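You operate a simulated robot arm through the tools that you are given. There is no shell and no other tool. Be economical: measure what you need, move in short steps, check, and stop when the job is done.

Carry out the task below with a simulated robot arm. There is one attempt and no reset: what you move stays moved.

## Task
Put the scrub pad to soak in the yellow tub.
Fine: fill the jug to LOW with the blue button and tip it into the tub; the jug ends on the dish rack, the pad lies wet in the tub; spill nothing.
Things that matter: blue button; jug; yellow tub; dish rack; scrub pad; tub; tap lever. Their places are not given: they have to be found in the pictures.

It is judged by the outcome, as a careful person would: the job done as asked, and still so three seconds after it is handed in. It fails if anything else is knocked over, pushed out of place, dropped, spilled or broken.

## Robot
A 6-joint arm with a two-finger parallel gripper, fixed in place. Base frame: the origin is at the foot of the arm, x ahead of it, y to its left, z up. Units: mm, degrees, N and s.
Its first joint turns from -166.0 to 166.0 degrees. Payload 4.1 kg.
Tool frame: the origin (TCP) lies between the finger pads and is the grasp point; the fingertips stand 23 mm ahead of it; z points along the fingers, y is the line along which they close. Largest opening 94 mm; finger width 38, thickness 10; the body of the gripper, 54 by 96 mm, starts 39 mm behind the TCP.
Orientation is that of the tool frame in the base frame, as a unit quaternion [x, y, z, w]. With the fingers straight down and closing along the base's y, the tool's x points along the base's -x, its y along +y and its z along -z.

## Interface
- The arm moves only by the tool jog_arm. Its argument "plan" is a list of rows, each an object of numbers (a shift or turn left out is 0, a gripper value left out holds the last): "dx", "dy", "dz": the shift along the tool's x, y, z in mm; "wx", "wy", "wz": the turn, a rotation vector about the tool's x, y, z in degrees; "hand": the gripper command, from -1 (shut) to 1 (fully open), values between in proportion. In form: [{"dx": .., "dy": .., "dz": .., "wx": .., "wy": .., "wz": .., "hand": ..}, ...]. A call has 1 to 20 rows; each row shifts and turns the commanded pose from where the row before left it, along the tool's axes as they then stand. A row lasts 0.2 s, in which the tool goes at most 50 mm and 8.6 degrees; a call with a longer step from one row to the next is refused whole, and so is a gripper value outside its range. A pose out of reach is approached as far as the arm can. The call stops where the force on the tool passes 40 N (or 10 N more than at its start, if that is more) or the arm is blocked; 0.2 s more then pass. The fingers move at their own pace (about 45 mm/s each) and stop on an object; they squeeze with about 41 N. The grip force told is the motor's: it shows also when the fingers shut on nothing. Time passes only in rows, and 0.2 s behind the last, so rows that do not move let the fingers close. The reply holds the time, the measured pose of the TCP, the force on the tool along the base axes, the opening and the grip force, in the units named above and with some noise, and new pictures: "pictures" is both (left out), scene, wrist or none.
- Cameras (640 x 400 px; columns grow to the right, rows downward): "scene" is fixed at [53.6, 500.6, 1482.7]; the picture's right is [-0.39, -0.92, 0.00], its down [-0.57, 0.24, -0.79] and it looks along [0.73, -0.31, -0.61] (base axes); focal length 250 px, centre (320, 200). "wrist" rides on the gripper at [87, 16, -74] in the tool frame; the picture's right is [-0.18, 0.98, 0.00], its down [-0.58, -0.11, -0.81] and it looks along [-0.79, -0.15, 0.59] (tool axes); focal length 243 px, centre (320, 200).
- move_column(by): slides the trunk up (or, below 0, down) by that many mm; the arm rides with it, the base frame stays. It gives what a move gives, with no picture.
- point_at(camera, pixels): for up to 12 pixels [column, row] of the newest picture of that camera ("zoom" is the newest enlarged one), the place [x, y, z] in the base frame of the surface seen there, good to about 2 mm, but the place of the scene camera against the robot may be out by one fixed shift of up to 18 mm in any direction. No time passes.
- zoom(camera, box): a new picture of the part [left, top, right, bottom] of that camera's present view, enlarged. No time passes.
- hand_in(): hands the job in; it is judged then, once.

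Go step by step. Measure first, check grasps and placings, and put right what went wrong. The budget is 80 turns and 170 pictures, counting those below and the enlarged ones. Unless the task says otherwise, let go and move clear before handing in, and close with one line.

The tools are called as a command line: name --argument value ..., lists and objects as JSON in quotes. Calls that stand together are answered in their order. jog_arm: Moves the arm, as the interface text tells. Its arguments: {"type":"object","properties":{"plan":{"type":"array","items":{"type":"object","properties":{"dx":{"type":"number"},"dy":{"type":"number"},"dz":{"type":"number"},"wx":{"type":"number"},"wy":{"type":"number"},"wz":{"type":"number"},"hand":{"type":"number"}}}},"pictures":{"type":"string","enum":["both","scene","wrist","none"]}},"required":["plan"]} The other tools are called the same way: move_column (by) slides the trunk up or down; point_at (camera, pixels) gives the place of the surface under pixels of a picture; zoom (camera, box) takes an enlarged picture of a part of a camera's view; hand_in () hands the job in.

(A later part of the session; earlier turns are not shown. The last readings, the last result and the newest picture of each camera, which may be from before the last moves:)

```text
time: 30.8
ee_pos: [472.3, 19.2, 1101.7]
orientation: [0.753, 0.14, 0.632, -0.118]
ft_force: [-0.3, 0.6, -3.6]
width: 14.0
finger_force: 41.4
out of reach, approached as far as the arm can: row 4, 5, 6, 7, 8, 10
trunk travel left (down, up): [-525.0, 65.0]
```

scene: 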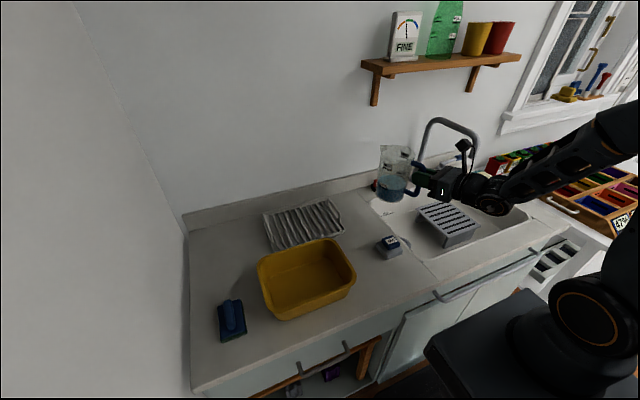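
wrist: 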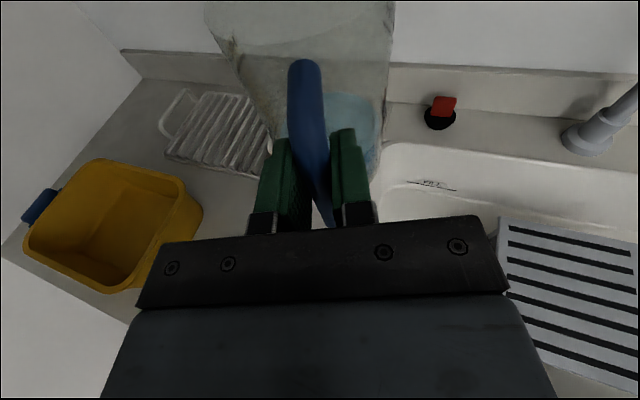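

The water is still level, but some rows were at the inner reach limit, so I'll keep a larger radius. The tub is visible at (110,220), so I'll measure it and the rack.

point_at --camera "wrist" --pixels '[[100, 162], [182, 183], [200, 212], [112, 290], [28, 240], [60, 188], [118, 225], [185, 92], [165, 158], [262, 172], [240, 110], [45, 200]]'

zoom --camera "scene" --box '[350, 120, 490, 220]'

```text
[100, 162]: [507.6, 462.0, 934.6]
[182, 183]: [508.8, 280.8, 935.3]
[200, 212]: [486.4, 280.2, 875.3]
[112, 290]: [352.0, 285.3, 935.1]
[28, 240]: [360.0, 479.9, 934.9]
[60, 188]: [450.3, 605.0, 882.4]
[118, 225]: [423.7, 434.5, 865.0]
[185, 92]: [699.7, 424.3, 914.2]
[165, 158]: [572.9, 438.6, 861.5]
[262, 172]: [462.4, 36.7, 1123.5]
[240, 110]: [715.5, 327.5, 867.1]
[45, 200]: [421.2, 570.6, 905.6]
```

```text
4.00 times, centred on (420, 170) of scene
```

zoom: 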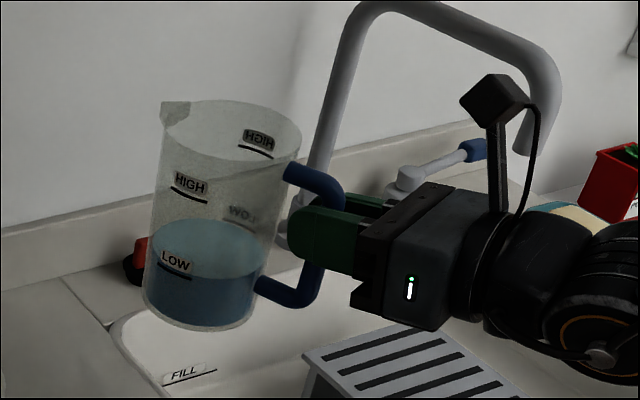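

The tub rim spans x 350–512, y 270–482, centred near (431,376), with rim z 935. I'll continue the arc at a larger radius.

jog_arm --plan '[{"dx": 1.8, "dy": -30.5, "dz": 10.3, "wx": 1.97, "wz": -0.35}, {"dx": 1.7, "dy": -30.9, "dz": 9.5, "wx": 1.97, "wz": -0.35}, {"dx": 1.5, "dy": -31.2, "dz": 8.5, "wx": 1.97, "wz": -0.35}, {"dx": 1.3, "dy": -31.5, "dz": 7.5, "wx": 1.97, "wz": -0.35}, {"dx": 1.1, "dy": -31.7, "dz": 6.4, "wx": 1.97, "wz": -0.35}, {}]' --pictures "none"

```text
time: 32.2
ee_pos: [453.2, 174.7, 1104.6]
orientation: [0.738, 0.207, 0.618, -0.175]
ft_force: [-0.2, 0.2, -3.6]
width: 14.4
finger_force: 41.1
out of reach, approached as far as the arm can: row 3, 5
trunk travel left (down, up): [-525.0, 65.0]
```

jog_arm --plan '[{"dx": 1, "dy": -31.9, "dz": 5.4, "wx": 1.97, "wz": -0.35}, {"dx": 0.8, "dy": -32.1, "dz": 4.4, "wx": 1.97, "wz": -0.35}, {"dx": 0.6, "dy": -32.2, "dz": 3.3, "wx": 1.97, "wz": -0.35}, {"dx": 0.4, "dy": -32.3, "dz": 2.3, "wx": 1.97, "wz": -0.35}, {"dx": 0.2, "dy": -32.3, "dz": 1.3, "wx": 1.97, "wz": -0.35}, {}]'

```text
time: 33.6
ee_pos: [413.2, 241.6, 1118.0]
orientation: [0.717, 0.271, 0.6, -0.228]
ft_force: [-0.1, -0.6, -3.6]
width: 14.4
finger_force: 41.1
out of reach, approached as far as the arm can: row 1, 2, 3, 4, 5
trunk travel left (down, up): [-525.0, 65.0]
```

scene: 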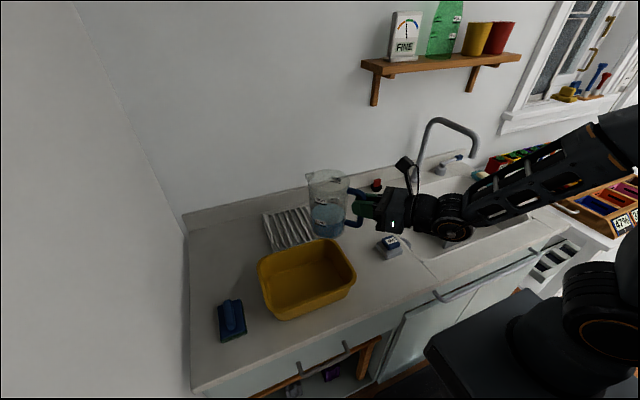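
wrist: 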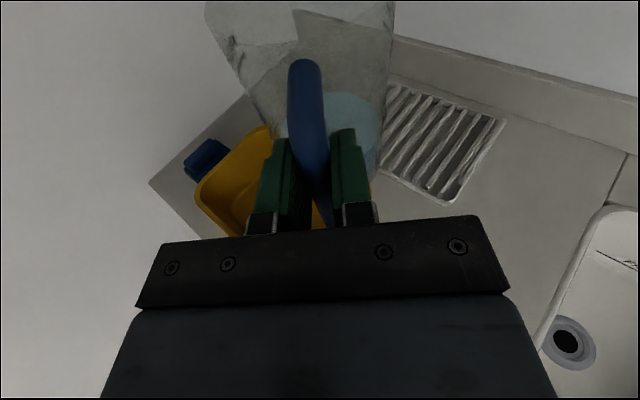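

The arm stalls with radial pointing here, but a larger yaw (as at pickup) worked. I'll yaw the jug left in place so it pours along the tub's long side (+y).

jog_arm --plan '[{"wx": 4.9, "wz": -0.87}, {"wx": 4.9, "wz": -0.87}, {"wx": 4.9, "wz": -0.87}, {"wx": 4.9, "wz": -0.87}, {"wx": 4.9, "wz": -0.87}, {"wx": 4.9, "wz": -0.87}, {"wx": 3.9, "wz": -0.69}, {}]' --pictures "scene"

```text
time: 35.4
ee_pos: [412.8, 242.5, 1119.7]
orientation: [0.607, 0.466, 0.511, -0.392]
ft_force: [0.3, 0.1, -4.3]
width: 14.2
finger_force: 41.3
trunk travel left (down, up): [-525.0, 65.0]
```

scene: 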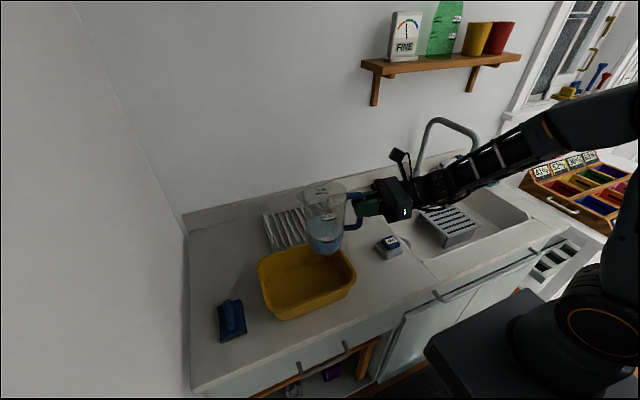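

The yaw worked: the tool points at 75° and the lip is near (447,370), over the tub's middle. I'll tilt to about 60°, which is before flow, keeping the lip over the centre.

jog_arm --plan '[{"dz": 4.7, "dx": -0.7, "wy": -7.5}, {"dz": 4.7, "dx": -0.1, "wy": -7.5}, {"dz": 4.7, "dx": 0.5, "wy": -7.5}, {"dz": 4.6, "dx": 1.2, "wy": -7.5}, {"dz": 4.4, "dx": 1.7, "wy": -7.5}, {"dz": 4.1, "dx": 2.3, "wy": -7.5}, {"dz": 3.8, "dx": 2.8, "wy": -5}, {"dz": 3.4, "dx": 3.3, "wy": -5}, {}]'

zoom --camera "scene" --box '[230, 160, 430, 330]'

```text
time: 37.4
ee_pos: [420.5, 277.3, 1108.3]
orientation: [0.775, 0.595, 0.171, -0.131]
ft_force: [0.3, 0.0, -4.6]
width: 14.3
finger_force: 41.0
trunk travel left (down, up): [-525.0, 65.0]
```

scene: 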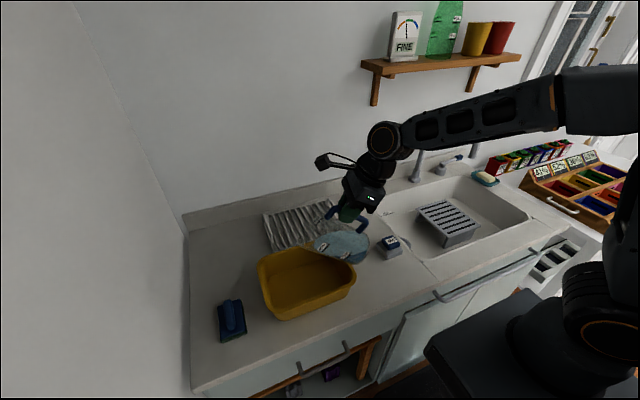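
wrist: 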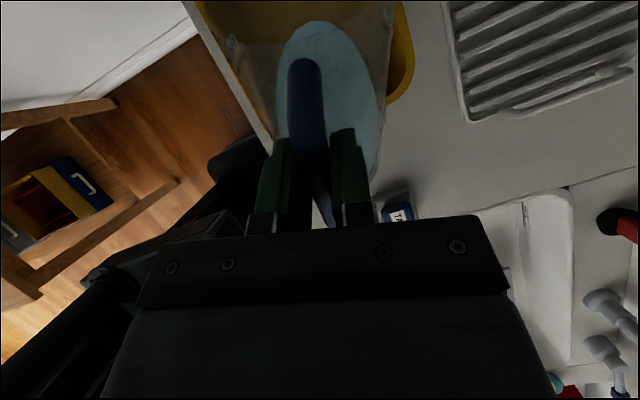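

```text
2.35 times, centred on (330, 245) of scene
```

zoom: 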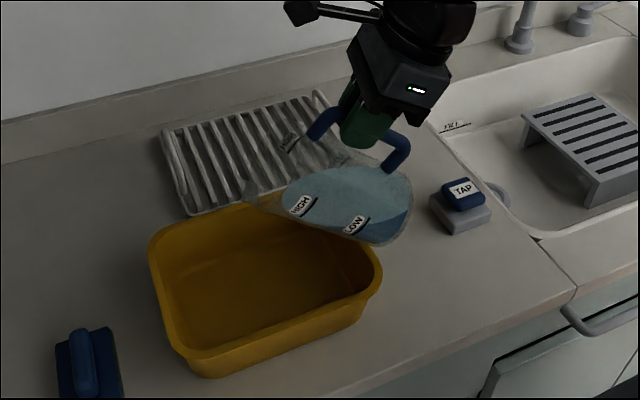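

The tilt is about 55°, with the lip near (448,381), well inside the tub outline. I'll tilt slowly to about 75° to begin pouring.

jog_arm --plan '[{"dz": 1, "dx": -0.4, "wy": -2.5}, {"dz": 1, "dx": -0.4, "wy": -2.5}, {"dz": 1, "dx": -0.3, "wy": -2.5}, {"dz": 1, "dx": -0.3, "wy": -2.5}, {"dz": 1, "dx": -0.2, "wy": -2.5}, {"dz": 1, "dx": -0.2, "wy": -2.5}, {"dz": 1, "dx": -0.1, "wy": -2.5}, {"dz": 1, "dx": -0.1, "wy": -2.5}]'

zoom --camera "scene" --box '[230, 160, 430, 330]'

```text
time: 39.2
ee_pos: [422.6, 278.2, 1099.0]
orientation: [0.793, 0.607, 0.034, -0.026]
ft_force: [0.2, -1.1, -3.6]
width: 14.2
finger_force: 40.8
trunk travel left (down, up): [-525.0, 65.0]
```

scene: 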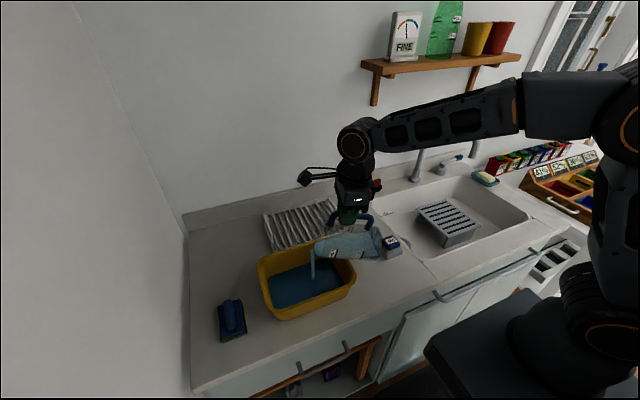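
wrist: 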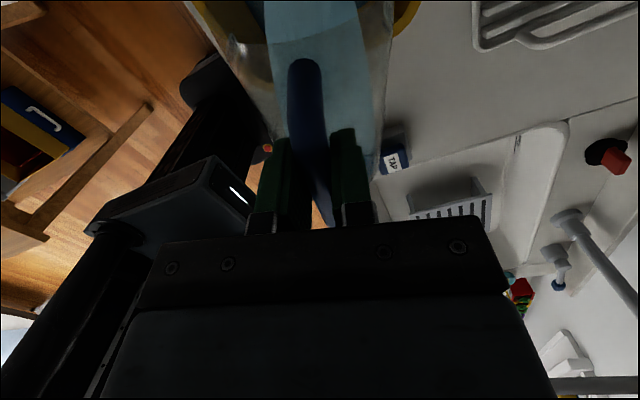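

```text
2.35 times, centred on (330, 245) of scene
```

zoom: 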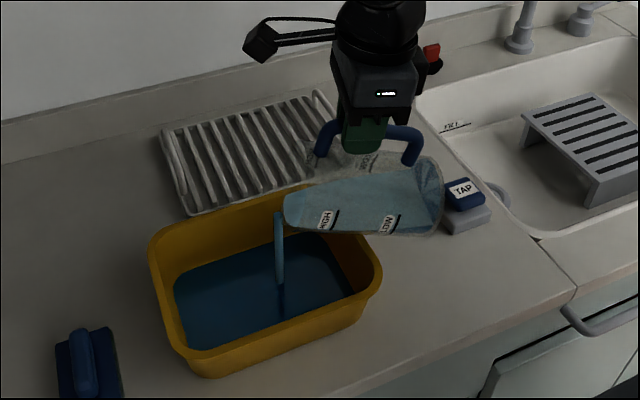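

The stream lands well inside the tub. I'll continue tilting to about 105° while advancing so the lip stays in place.

jog_arm --plan '[{"wy": -2.5, "dx": 6, "dz": 0.5}, {"wy": -2.5, "dx": 6, "dz": 0.3}, {"wy": -2.5, "dx": 6}, {"wy": -2.5, "dx": 6, "dz": -0.3}, {"wy": -2.5, "dx": 6, "dz": -0.5}, {"wy": -2.5, "dx": 6, "dz": -0.8}, {"wy": -2.5, "dx": 6, "dz": -1}, {"wy": -2.5, "dx": 6, "dz": -1.3}, {"wy": -2.5, "dx": 6, "dz": -1.5}, {"wy": -2.5, "dx": 6, "dz": -1.8}, {"wy": -2.5, "dx": 5.5, "dz": -2}, {"wy": -2.5, "dx": 5.5, "dz": -2.3}, {}, {}, {}]'

zoom --camera "scene" --box '[230, 160, 430, 330]'

```text
time: 42.4
ee_pos: [439.3, 348.9, 1100.3]
orientation: [0.775, 0.594, -0.172, 0.132]
ft_force: [-0.1, -0.2, -0.8]
width: 14.3
finger_force: 41.4
trunk travel left (down, up): [-525.0, 65.0]
```

scene: 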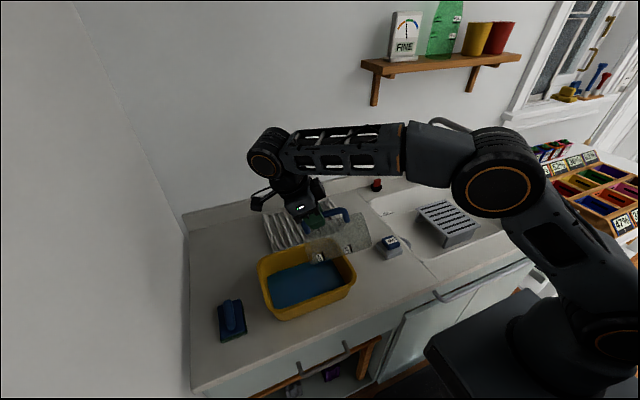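
wrist: 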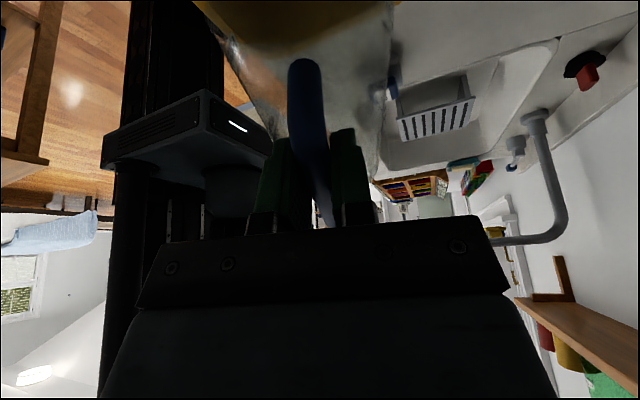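

```text
2.35 times, centred on (330, 245) of scene
```

zoom: 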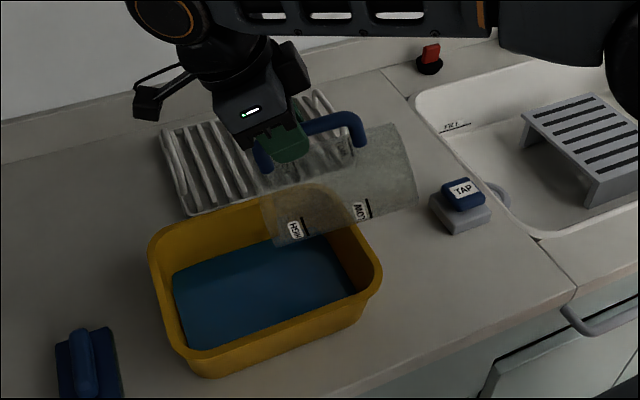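

The jug is empty and the water is in the tub with nothing spilled. I'll raise 30 mm and untilt upright.

jog_arm --plan '[{}, {}, {"dz": -13.5, "dx": -6.4}, {"dz": -13.5, "dx": -6.4}, {"wy": 7.5}, {"wy": 7.5}, {"wy": 7.5}, {"wy": 7.5}, {"wy": 7.5}, {"wy": 7.5}, {"wy": 7.5}, {"wy": 7.5}, {"wy": 7.5}, {"wy": 7.5}, {"wy": 7.5}, {"wy": 7.5}, {"wy": 7.5}, {"wy": 7.5}, {}]'

zoom --camera "scene" --box '[230, 160, 430, 330]'

```text
time: 46.4
ee_pos: [440.6, 348.8, 1128.3]
orientation: [0.608, 0.465, 0.512, -0.39]
ft_force: [-0.4, -0.2, -1.8]
width: 14.3
finger_force: 41.3
trunk travel left (down, up): [-525.0, 65.0]
```

scene: 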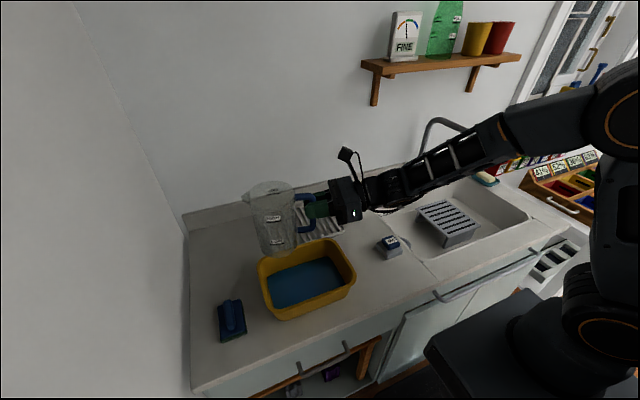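
wrist: 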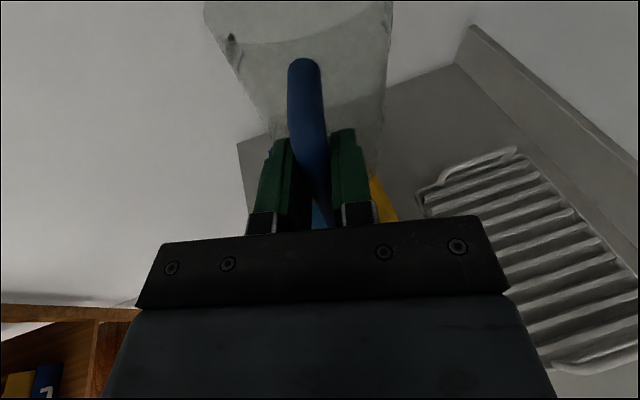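

```text
2.35 times, centred on (330, 245) of scene
```

zoom: 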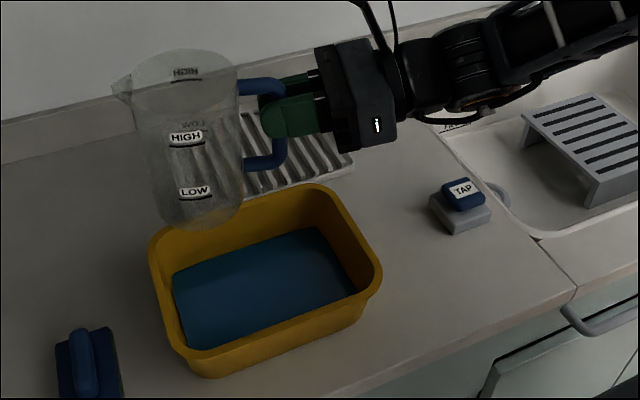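

Jug upright and empty. I'll measure the rack in the wrist view.

point_at --camera "wrist" --pixels '[[420, 200], [510, 152], [470, 180], [530, 200], [540, 225], [572, 215], [575, 368], [610, 270], [560, 268], [590, 300], [520, 190], [520, 197]]'

zoom --camera "wrist" --box '[400, 130, 640, 390]'

```text
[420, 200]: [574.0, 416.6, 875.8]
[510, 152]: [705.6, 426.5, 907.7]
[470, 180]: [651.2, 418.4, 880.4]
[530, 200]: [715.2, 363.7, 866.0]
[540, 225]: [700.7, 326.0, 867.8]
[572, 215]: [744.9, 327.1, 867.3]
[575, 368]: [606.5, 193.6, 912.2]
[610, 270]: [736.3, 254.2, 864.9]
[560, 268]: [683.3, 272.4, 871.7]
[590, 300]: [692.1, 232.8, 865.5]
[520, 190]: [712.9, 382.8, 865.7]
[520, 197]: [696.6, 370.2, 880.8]
```

```text
1.54 times, centred on (520, 260) of wrist
```

zoom: 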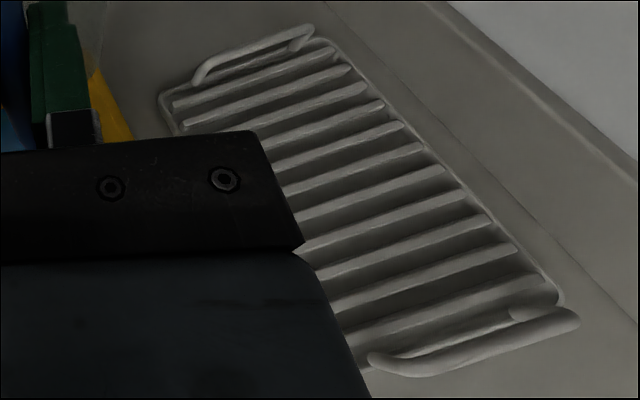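

The rack spans x 573–745, y 193–430, with rib tops at ≈881. I'll carry the jug over it toward jug centre (640,312).

jog_arm --plan '[{"dx": -4.1, "dy": 20.2, "dz": -6.2, "wx": -3.69, "wz": 0.65}, {"dx": -3.9, "dy": 20.6, "dz": -4.8, "wx": -3.69, "wz": 0.65}, {"dx": -3.7, "dy": 20.9, "dz": -3.5, "wx": -3.69, "wz": 0.65}, {"dx": -3.4, "dy": 21.1, "dz": -2.2, "wx": -3.69, "wz": 0.65}, {"dx": -3.2, "dy": 21.2, "dz": -0.8, "wx": -3.69, "wz": 0.65}, {"dx": -2.9, "dy": 21.3, "dz": 0.6, "wx": -3.69, "wz": 0.65}, {"dx": -2.7, "dy": 21.2, "dz": 2, "wx": -3.69, "wz": 0.65}, {"dx": -2.4, "dy": 21.1, "dz": 3.4, "wx": -3.69, "wz": 0.65}, {}]'

```text
time: 48.4
ee_pos: [581.6, 253.9, 1105.0]
orientation: [0.708, 0.292, 0.595, -0.245]
ft_force: [0.5, -0.6, -1.9]
width: 14.3
finger_force: 41.0
trunk travel left (down, up): [-525.0, 65.0]
```

scene: 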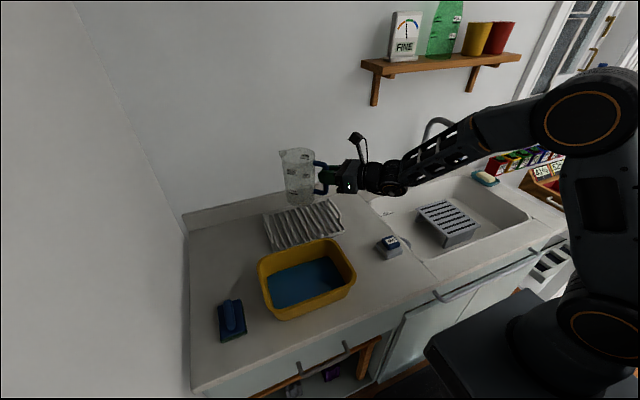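
wrist: 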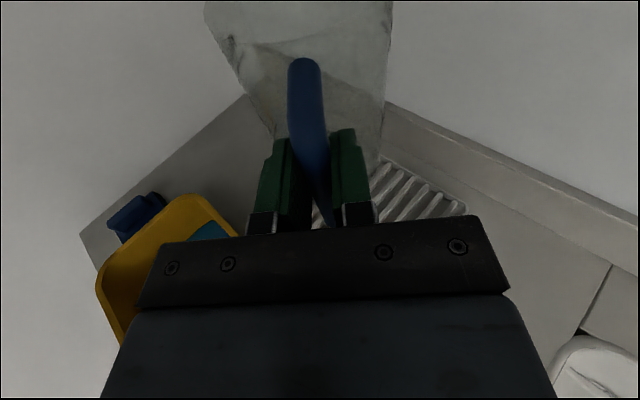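

The jug is at the right spot above the rack. I'll lower most of the way.

jog_arm --plan '[{"dx": -20, "dz": 3.5}, {"dx": -25, "dz": 4.4}, {"dx": -25, "dz": 4.4}, {"dx": -18, "dz": 3.2}, {"dx": -9, "dz": 1.6}, {}]'

zoom --camera "scene" --box '[240, 150, 400, 270]'

```text
time: 49.8
ee_pos: [581.0, 253.3, 1006.3]
orientation: [0.708, 0.293, 0.594, -0.245]
ft_force: [-0.1, -0.5, -2.4]
width: 14.4
finger_force: 40.7
trunk travel left (down, up): [-525.0, 65.0]
```

scene: 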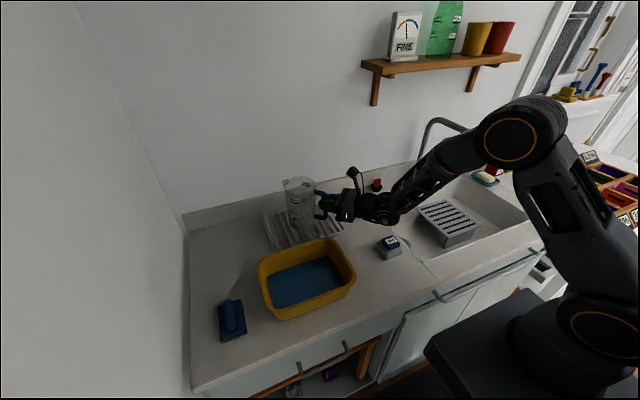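
wrist: 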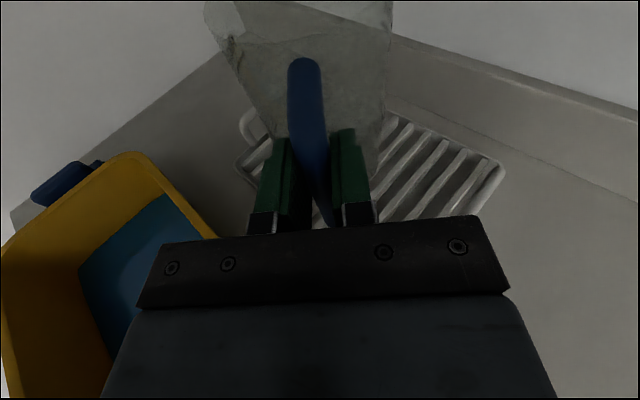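

```text
3.33 times, centred on (320, 210) of scene
```

zoom: 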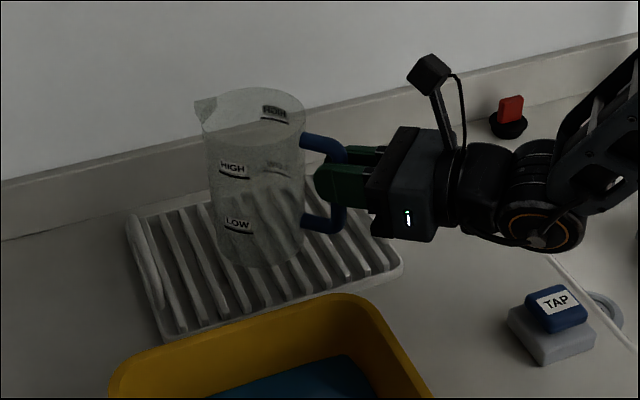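

The position over the rack is good. I'll lower the last bit gently until contact.

jog_arm --plan '[{"dx": -6, "dz": 1}, {"dx": -5, "dz": 0.9}, {"dx": -3, "dz": 0.5}, {"dx": -2, "dz": 0.35}, {}]' --pictures "none"

```text
time: 51.0
ee_pos: [580.8, 253.2, 990.7]
orientation: [0.708, 0.293, 0.594, -0.245]
ft_force: [0.2, 1.3, -1.3]
width: 14.4
finger_force: 41.2
trunk travel left (down, up): [-525.0, 65.0]
```

jog_arm --plan '[{"dx": -1.5, "dz": 0.26}, {"dx": -1.5, "dz": 0.26}, {"dx": -1, "dz": 0.17}, {}]' --pictures "none"

```text
time: 52.0
ee_pos: [581.9, 252.2, 987.5]
orientation: [0.707, 0.293, 0.594, -0.246]
ft_force: [-0.8, -0.3, -1.4]
width: 14.2
finger_force: 41.0
trunk travel left (down, up): [-525.0, 65.0]
```

jog_arm --plan '[{"dx": -1.5, "dz": 0.26}, {"dx": -1.5, "dz": 0.26}, {}]'

zoom --camera "scene" --box '[270, 170, 350, 260]'

```text
time: 52.8
ee_pos: [582.9, 253.1, 985.5]
orientation: [0.706, 0.292, 0.597, -0.246]
ft_force: [1.7, -1.4, 16.2]
width: 14.1
finger_force: 40.7
trunk travel left (down, up): [-525.0, 65.0]
```

scene: 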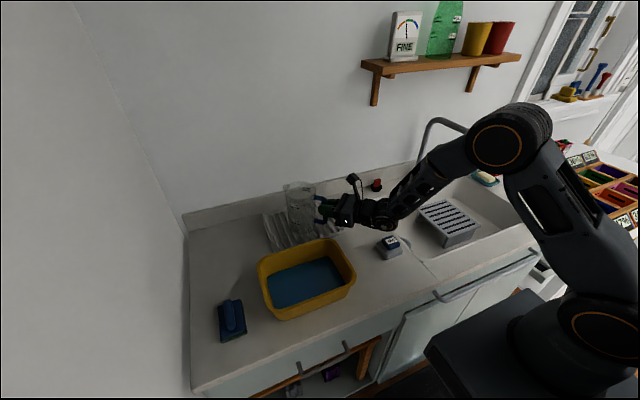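
wrist: 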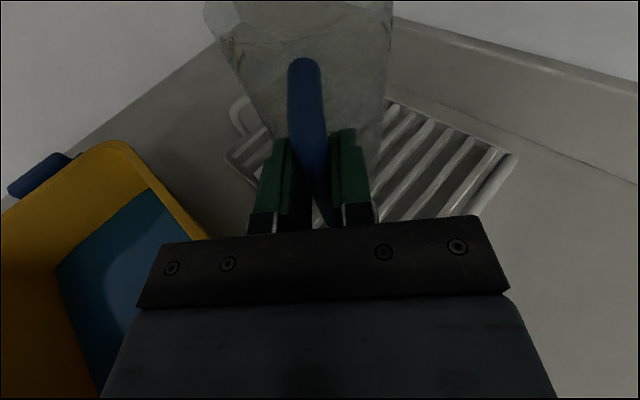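

```text
4.44 times, centred on (310, 215) of scene
```

zoom: 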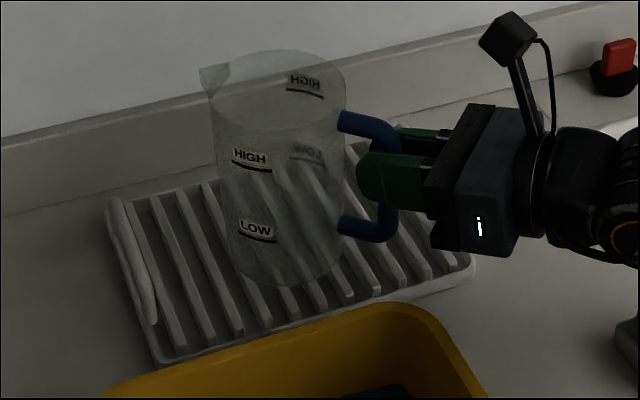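

The jug is in firm contact with the ribs (16 N). I'll ease up 1 mm, open gently and look.

jog_arm --plan '[{"dx": 1, "dz": -0.17}, {"hand": -0.6}, {"hand": -0.3}, {"hand": 0}, {"hand": 0.5}, {}, {}]' --pictures "wrist"

```text
time: 54.4
ee_pos: [582.7, 254.0, 983.4]
orientation: [0.708, 0.293, 0.594, -0.245]
ft_force: [0.0, -0.6, 1.1]
width: 70.6
finger_force: 0.1
trunk travel left (down, up): [-525.0, 65.0]
```

wrist: 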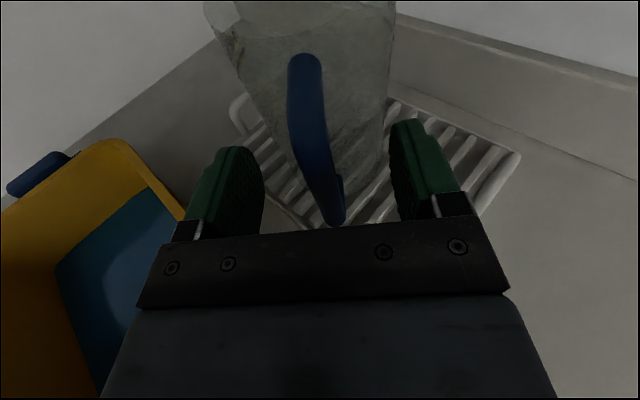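

Released and the jug stands. I'll back straight out, then rise.

jog_arm --plan '[{"dz": -15}, {"dz": -25}, {"dz": -30}, {"dz": -30}, {"dx": 30, "dz": -10}, {"dx": 40}, {"dx": 40}, {"dx": 40}, {}]'

zoom --camera "scene" --box '[190, 170, 390, 350]'

```text
time: 56.4
ee_pos: [525.5, 196.4, 1153.4]
orientation: [0.708, 0.292, 0.594, -0.245]
ft_force: [-0.2, -0.3, 0.0]
width: 70.3
finger_force: 0.1
trunk travel left (down, up): [-525.0, 65.0]
```

scene: 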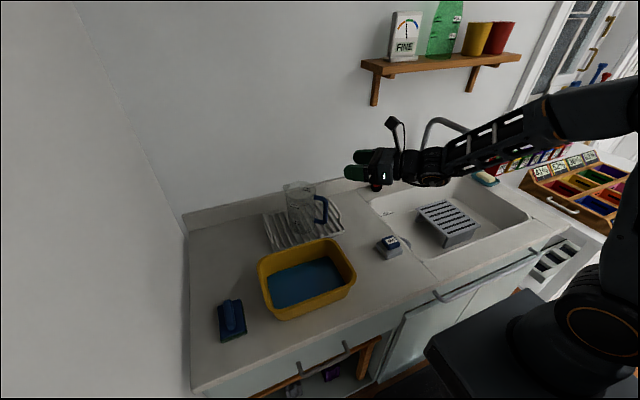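
wrist: 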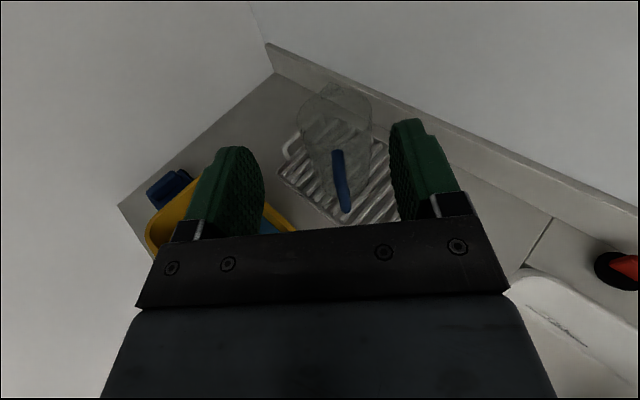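

```text
2.22 times, centred on (290, 260) of scene
```

zoom: 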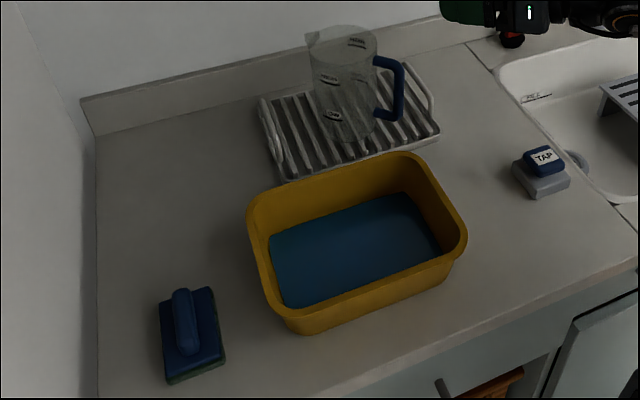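

The jug stands on the rack and the tub holds the water. Now I'll measure the pad and its handle.

point_at --camera "zoom" --pixels '[[180, 292], [183, 310], [186, 330], [190, 352], [162, 310], [210, 290], [223, 358], [168, 378], [175, 330], [200, 325], [270, 300], [350, 250]]'

zoom --camera "scene" --box '[205, 285, 265, 350]'

```text
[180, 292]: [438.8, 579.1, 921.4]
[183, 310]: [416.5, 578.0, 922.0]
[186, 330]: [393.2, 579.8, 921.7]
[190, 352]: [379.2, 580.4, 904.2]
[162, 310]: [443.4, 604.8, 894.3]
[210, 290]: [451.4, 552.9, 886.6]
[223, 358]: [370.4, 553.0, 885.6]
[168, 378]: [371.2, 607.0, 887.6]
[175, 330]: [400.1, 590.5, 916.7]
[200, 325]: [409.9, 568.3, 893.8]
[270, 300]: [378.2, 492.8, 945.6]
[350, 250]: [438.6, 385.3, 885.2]
```

```text
6.15 times, centred on (235, 318) of scene
```

zoom: 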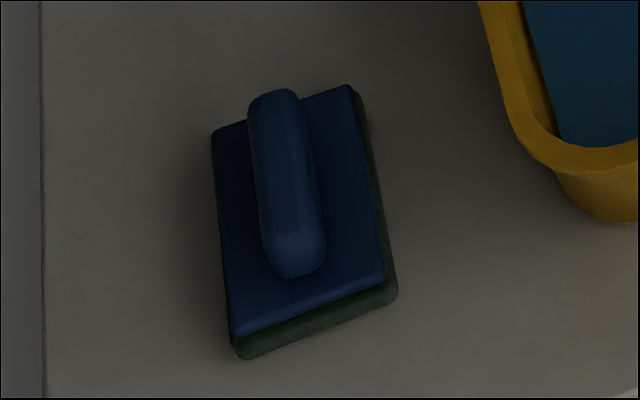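

The pad handle runs along x near (405,573), corrected, with its top at z≈910. I'll point the tool down at about 78° and yaw back to 0 so the fingers close along y.

jog_arm --plan '[{"wy": -8.5}, {"wy": -8.5}, {"wy": -8.5}, {"wy": -8.5}, {"wy": -8.5}, {"wy": -8.5}, {"wy": -8.5}, {"wy": -8.5}, {"wx": -1.56, "wz": 7.33}, {"wx": -1.56, "wz": 7.33}, {"wx": -1.56, "wz": 7.33}, {"wx": -1.56, "wz": 7.33}, {"wx": -1.56, "wz": 7.33}, {"wx": -1.56, "wz": 7.33}, {}]' --pictures "none"

point_at --camera "scene" --pixels '[[188, 300], [180, 290], [170, 300], [195, 330]]'

```text
time: 59.6
ee_pos: [543.4, 114.3, 1142.7]
orientation: [0.982, 0.155, 0.103, -0.035]
ft_force: [-0.3, 0.4, 0.1]
width: 70.6
finger_force: 0.0
out of reach, approached as far as the arm can: row 11, 12, 13, 14
trunk travel left (down, up): [-525.0, 65.0]
```

```text
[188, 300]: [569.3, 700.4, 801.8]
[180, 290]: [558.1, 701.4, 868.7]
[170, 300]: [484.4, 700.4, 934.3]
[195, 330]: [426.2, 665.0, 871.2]
```

The wrist roll limit stopped the turn, so I'll unwind the other way: straighten to vertical, then yaw back toward the original orientation with the camera on the robot side.

jog_arm --plan '[{"wy": -6.2}, {"wy": -6.2}, {"wz": -8.5}, {"wz": -8.5}, {"wz": -8.5}, {"wz": -8.5}, {"wz": -8.5}, {"wz": -8.5}, {"wz": -8.5}, {"wz": -8.5}, {"wz": -8.5}, {"wz": -8.5}, {"wz": -8.5}, {"wz": -8.5}, {"wz": -8.5}, {"wz": -8.5}, {"wz": -8.5}, {"wz": -8.5}, {"wz": -8.5}, {}]' --pictures "none"

```text
time: 63.8
ee_pos: [544.8, 107.6, 1143.0]
orientation: [0.15, 0.989, 0.015, -0.008]
ft_force: [0.4, 0.7, -0.3]
width: 70.5
finger_force: 0.0
out of reach, approached as far as the arm can: row 2
trunk travel left (down, up): [-525.0, 65.0]
```

jog_arm --plan '[{"wz": -8.5}, {"wz": -8.5}, {"dx": 12, "dy": 38.7}, {"dx": 12, "dy": 38.7}, {"dx": 12, "dy": 38.7}, {"dx": 12, "dy": 38.7}, {"dx": 12, "dy": 38.7}, {"dx": 12, "dy": 38.7}, {"dx": 12, "dy": 38.7}, {"dx": 12, "dy": 38.7}, {"dx": 12, "dy": 38.7}, {"dx": 12, "dy": 38.7}, {"dx": 12, "dy": 38.7}, {"dx": 12, "dy": 38.7}, {"dz": 40}, {"dz": 40}, {"dz": 20}, {}]'

```text
time: 67.6
ee_pos: [375.0, 533.5, 1037.9]
orientation: [0.003, 1.0, 0.017, -0.006]
ft_force: [0.2, 0.5, -0.4]
width: 70.4
finger_force: 0.1
out of reach, approached as far as the arm can: row 12, 13, 14
trunk travel left (down, up): [-525.0, 65.0]
```

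scene: 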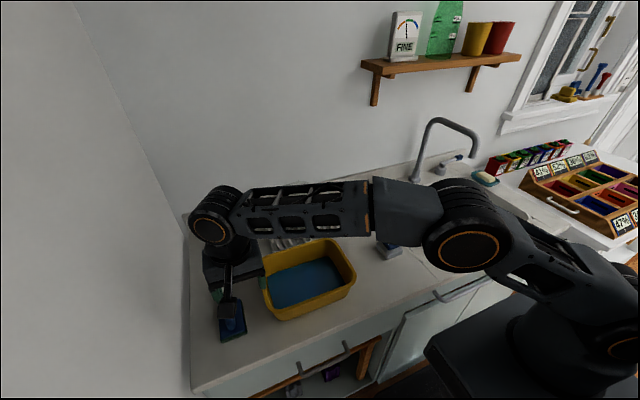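
wrist: 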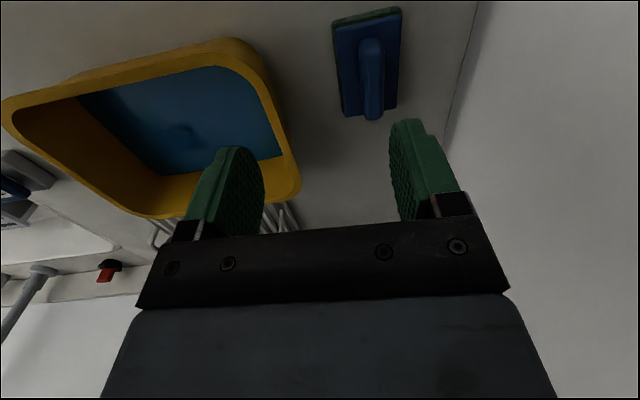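

The pad is visible at (370,65). I'll measure it with the wrist camera.

point_at --camera "wrist" --pixels '[[371, 45], [370, 62], [372, 80], [372, 100], [373, 116], [362, 80], [383, 80], [345, 112], [396, 106], [335, 28], [400, 12], [180, 160]]'

zoom --camera "wrist" --box '[300, 0, 440, 140]'

```text
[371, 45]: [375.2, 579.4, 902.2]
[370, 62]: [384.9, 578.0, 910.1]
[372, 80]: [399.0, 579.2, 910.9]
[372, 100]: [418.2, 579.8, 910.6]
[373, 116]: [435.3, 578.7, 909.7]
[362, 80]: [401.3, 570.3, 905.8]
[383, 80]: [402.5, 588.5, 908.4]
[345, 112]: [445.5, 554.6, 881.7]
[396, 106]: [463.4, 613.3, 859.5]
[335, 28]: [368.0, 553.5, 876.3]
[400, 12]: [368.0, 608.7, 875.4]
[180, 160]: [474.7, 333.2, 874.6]
```

```text
2.86 times, centred on (370, 70) of wrist
```

zoom: 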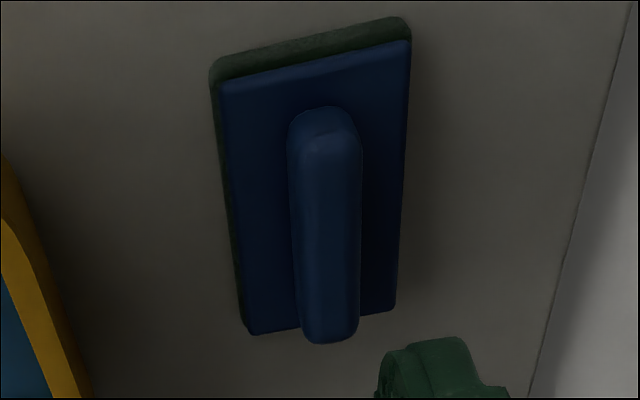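

The handle centre is (407,579) with its top at 910. I'll descend while moving outward, because reach is better lower down, with a slight outward tilt.

jog_arm --plan '[{"dx": -1, "dy": 6.5, "dz": 13.5, "wy": -1.5}, {"dx": -1, "dy": 6.5, "dz": 13.5, "wy": -1.5}, {"dx": -1.5, "dy": 6.5, "dz": 13.5, "wy": -1.5}, {"dx": -1.5, "dy": 6.5, "dz": 13.5, "wy": -1.5}, {"dx": -1, "dy": 6.5, "dz": 13.5, "wy": -1.5}, {"dx": -1, "dy": 6.5, "dz": 13.5, "wy": -1.5}, {"dx": -0.5, "dy": 6.5, "dz": 13.5, "wy": -1.5}, {}]'

```text
time: 69.4
ee_pos: [387.7, 581.4, 945.5]
orientation: [0.005, 0.996, 0.016, 0.085]
ft_force: [0.0, 1.1, 0.2]
width: 70.4
finger_force: 0.1
trunk travel left (down, up): [-525.0, 65.0]
```

scene: 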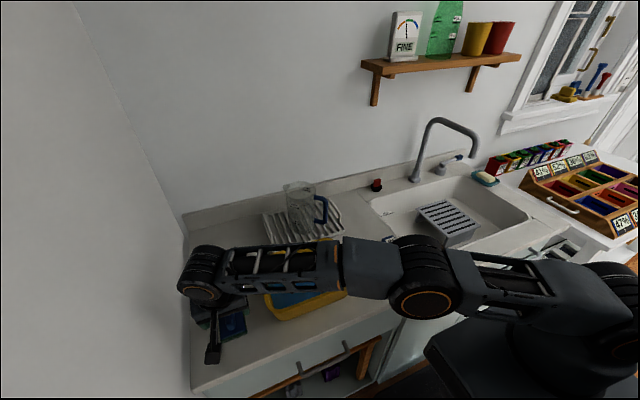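
wrist: 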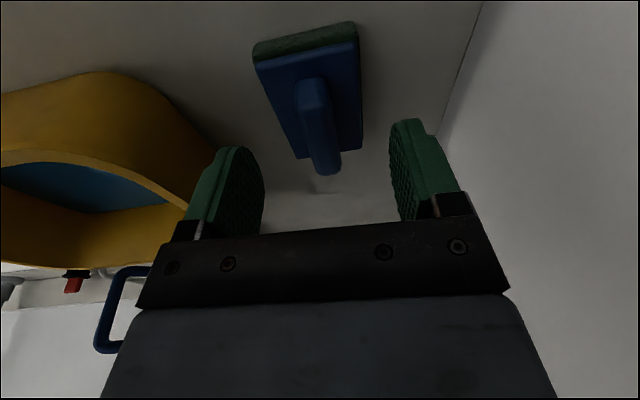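

The fingers straddle the handle at about 25 mm above it. I'll descend to TCP z≈908 and close.

jog_arm --plan '[{"dz": 12, "dx": -2, "dy": -1}, {"dz": 12, "dx": -2, "dy": -1}, {"dz": 9, "dx": -2}, {"dz": 3}, {}]'

```text
time: 70.6
ee_pos: [399.9, 580.1, 913.2]
orientation: [0.005, 0.996, 0.016, 0.086]
ft_force: [0.7, 0.1, -0.2]
width: 70.2
finger_force: 0.0
trunk travel left (down, up): [-525.0, 65.0]
```

scene: 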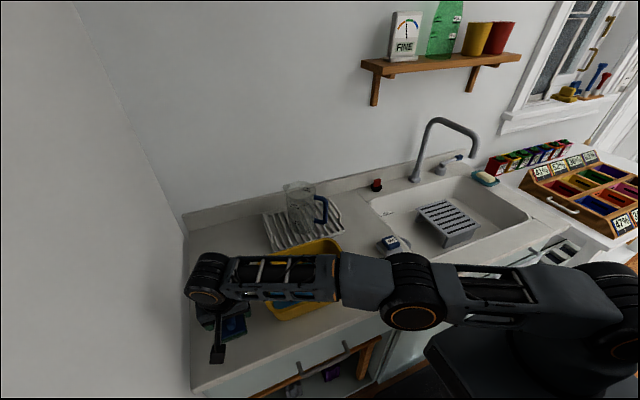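
wrist: 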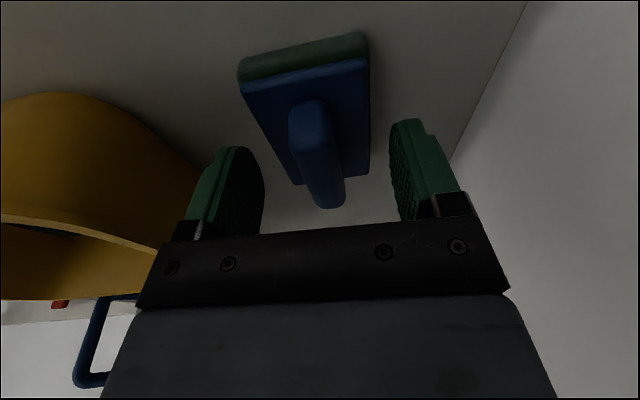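

jog_arm --plan '[{"dz": 4}, {"hand": -0.5}, {}, {}, {"hand": -1}, {}, {}, {}]' --pictures "wrist"

```text
time: 72.4
ee_pos: [400.9, 580.3, 909.9]
orientation: [0.005, 0.996, 0.017, 0.086]
ft_force: [0.0, -0.8, 3.8]
width: 18.8
finger_force: 41.0
trunk travel left (down, up): [-525.0, 65.0]
```

wrist: 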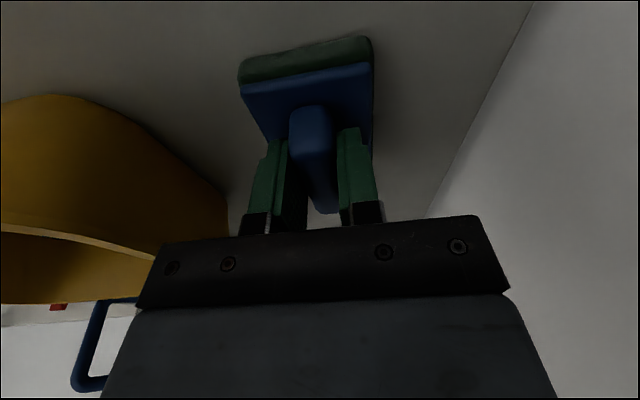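

The handle is gripped (18.8 mm). I'll lift while drifting inward slightly.

jog_arm --plan '[{"dz": -8, "dx": -1.4}, {"dz": -14, "dx": -2, "dy": -3}, {"dz": -14, "dx": -1.5, "dy": -5}, {"dz": -14, "dx": -1.5, "dy": -5}, {"dz": -14, "dx": -1.5, "dy": -5}, {"dz": -14, "dx": -1.5, "dy": -5}, {"dz": -14, "dx": -1.5, "dy": -5}, {"dz": -14, "dx": -1.5, "dy": -6}, {}]'

```text
time: 74.4
ee_pos: [396.4, 540.9, 1014.4]
orientation: [0.005, 0.996, 0.016, 0.085]
ft_force: [-0.9, -0.3, 0.1]
width: 19.2
finger_force: 41.3
trunk travel left (down, up): [-525.0, 65.0]
```

scene: 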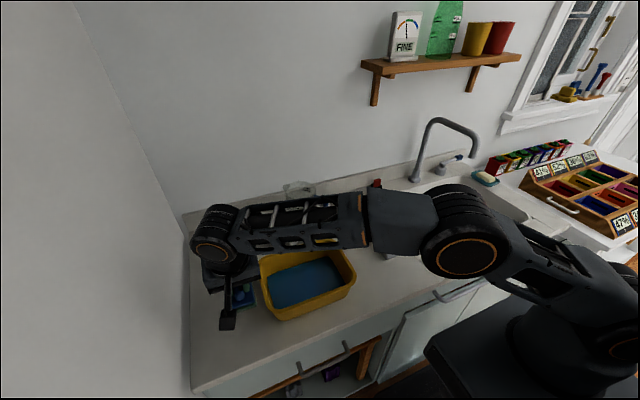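
wrist: 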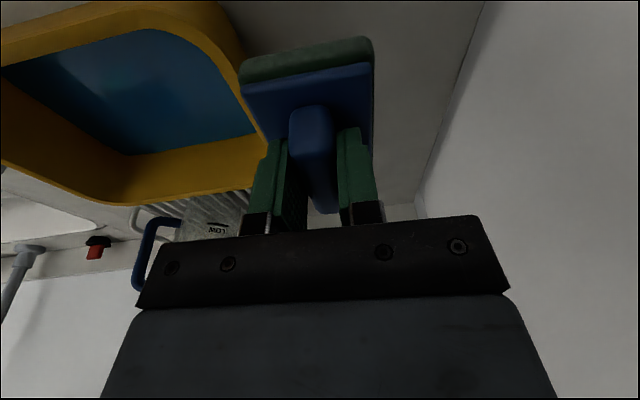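

The pad is held level and clear of the rim. I'll carry it over the tub centre.

jog_arm --plan '[{"dx": -5, "dy": -27.5, "dz": -1.2}, {"dx": -5, "dy": -27.5, "dz": -1.2}, {"dx": -5, "dy": -27.5, "dz": -1.2}, {"dx": -5, "dy": -27.5, "dz": -1.2}, {"dx": -5, "dy": -27.5, "dz": -1.2}, {"dx": -5, "dy": -27.5, "dz": -1.2}, {}]'

```text
time: 76.0
ee_pos: [423.8, 380.3, 1022.2]
orientation: [0.003, 0.996, 0.016, 0.086]
ft_force: [-0.5, -0.2, 0.0]
width: 19.0
finger_force: 41.0
trunk travel left (down, up): [-525.0, 65.0]
```

scene: 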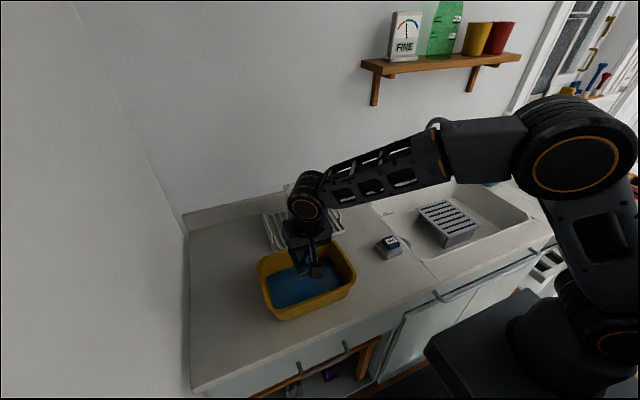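
wrist: 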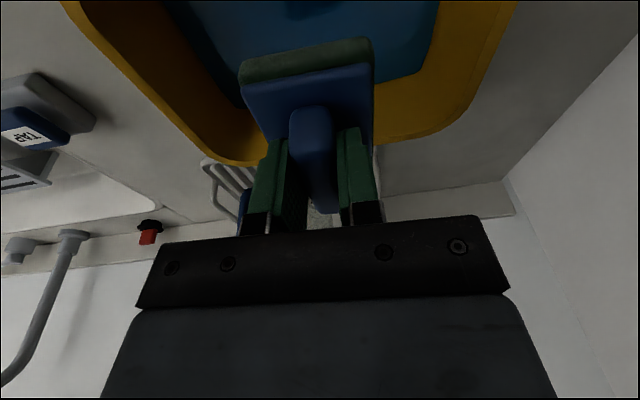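

It's centred over the tub. I'll lower to just above the floor.

jog_arm --plan '[{"dz": 20, "dx": 3.5}, {"dz": 20, "dx": 3.5}, {"dz": 20, "dx": 3.5}, {"dz": 14, "dx": 2.5}, {"dz": 10, "dx": 1.7}, {"dz": 8, "dx": 1.4}, {}]'

zoom --camera "scene" --box '[230, 220, 390, 340]'

```text
time: 77.6
ee_pos: [424.0, 381.1, 927.7]
orientation: [0.005, 0.996, 0.016, 0.086]
ft_force: [-0.1, -0.2, -0.6]
width: 19.2
finger_force: 40.8
trunk travel left (down, up): [-525.0, 65.0]
```

scene: 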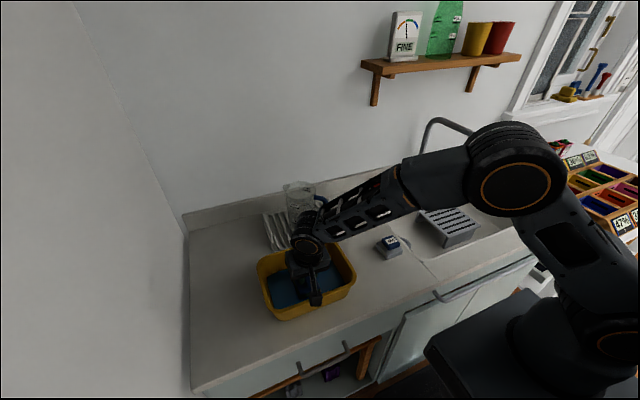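
wrist: 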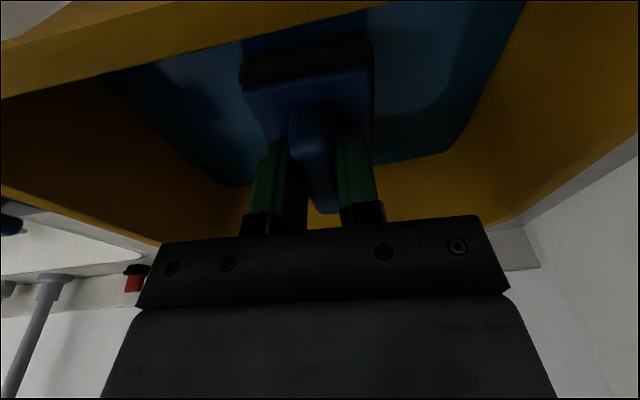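

```text
3.33 times, centred on (310, 280) of scene
```

zoom: 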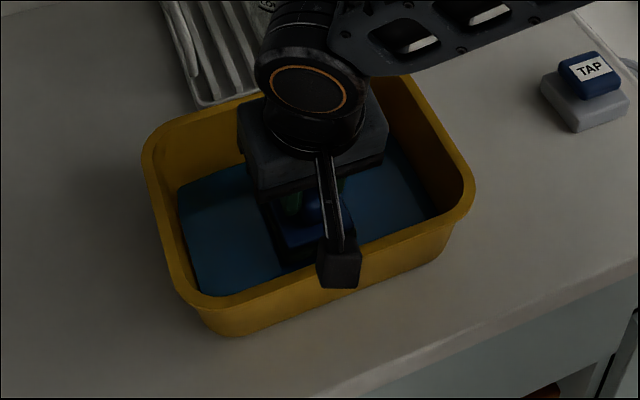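

There's room on all sides. I'll lower gently to the tub floor while watching the force.

jog_arm --plan '[{"dz": 4, "dx": 0.7}, {"dz": 3, "dx": 0.5}, {"dz": 2, "dx": 0.3}, {"dz": 1.5, "dx": 0.2}, {}]' --pictures "none"

```text
time: 78.8
ee_pos: [423.7, 382.7, 916.9]
orientation: [0.005, 0.996, 0.017, 0.085]
ft_force: [0.3, 0.0, -0.1]
width: 18.8
finger_force: 41.0
trunk travel left (down, up): [-525.0, 65.0]
```

jog_arm --plan '[{"dz": 1.5, "dx": 0.2}, {"dz": 1, "dx": 0.2}, {}]' --pictures "wrist"

```text
time: 79.6
ee_pos: [424.1, 381.6, 914.8]
orientation: [0.005, 0.996, 0.016, 0.086]
ft_force: [0.0, 0.4, 0.4]
width: 19.1
finger_force: 40.7
trunk travel left (down, up): [-525.0, 65.0]
```

wrist: 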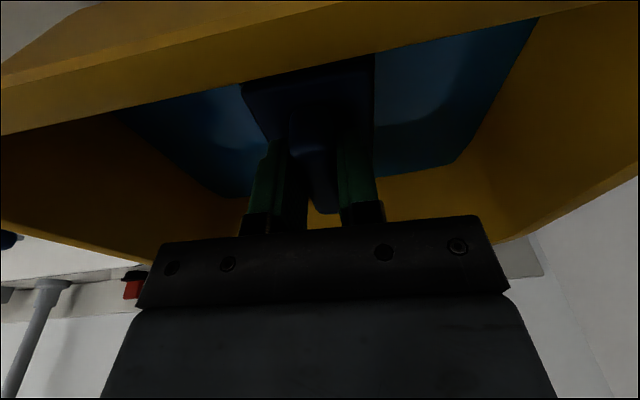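

jog_arm --plan '[{"dz": 1.5, "dx": 0.2}, {"dz": 1.2, "dx": 0.2}, {}]' --pictures "none"

```text
time: 80.4
ee_pos: [423.5, 382.7, 916.1]
orientation: [0.005, 0.996, 0.018, 0.088]
ft_force: [1.1, -0.4, 18.5]
width: 19.4
finger_force: 40.9
trunk travel left (down, up): [-525.0, 65.0]
```

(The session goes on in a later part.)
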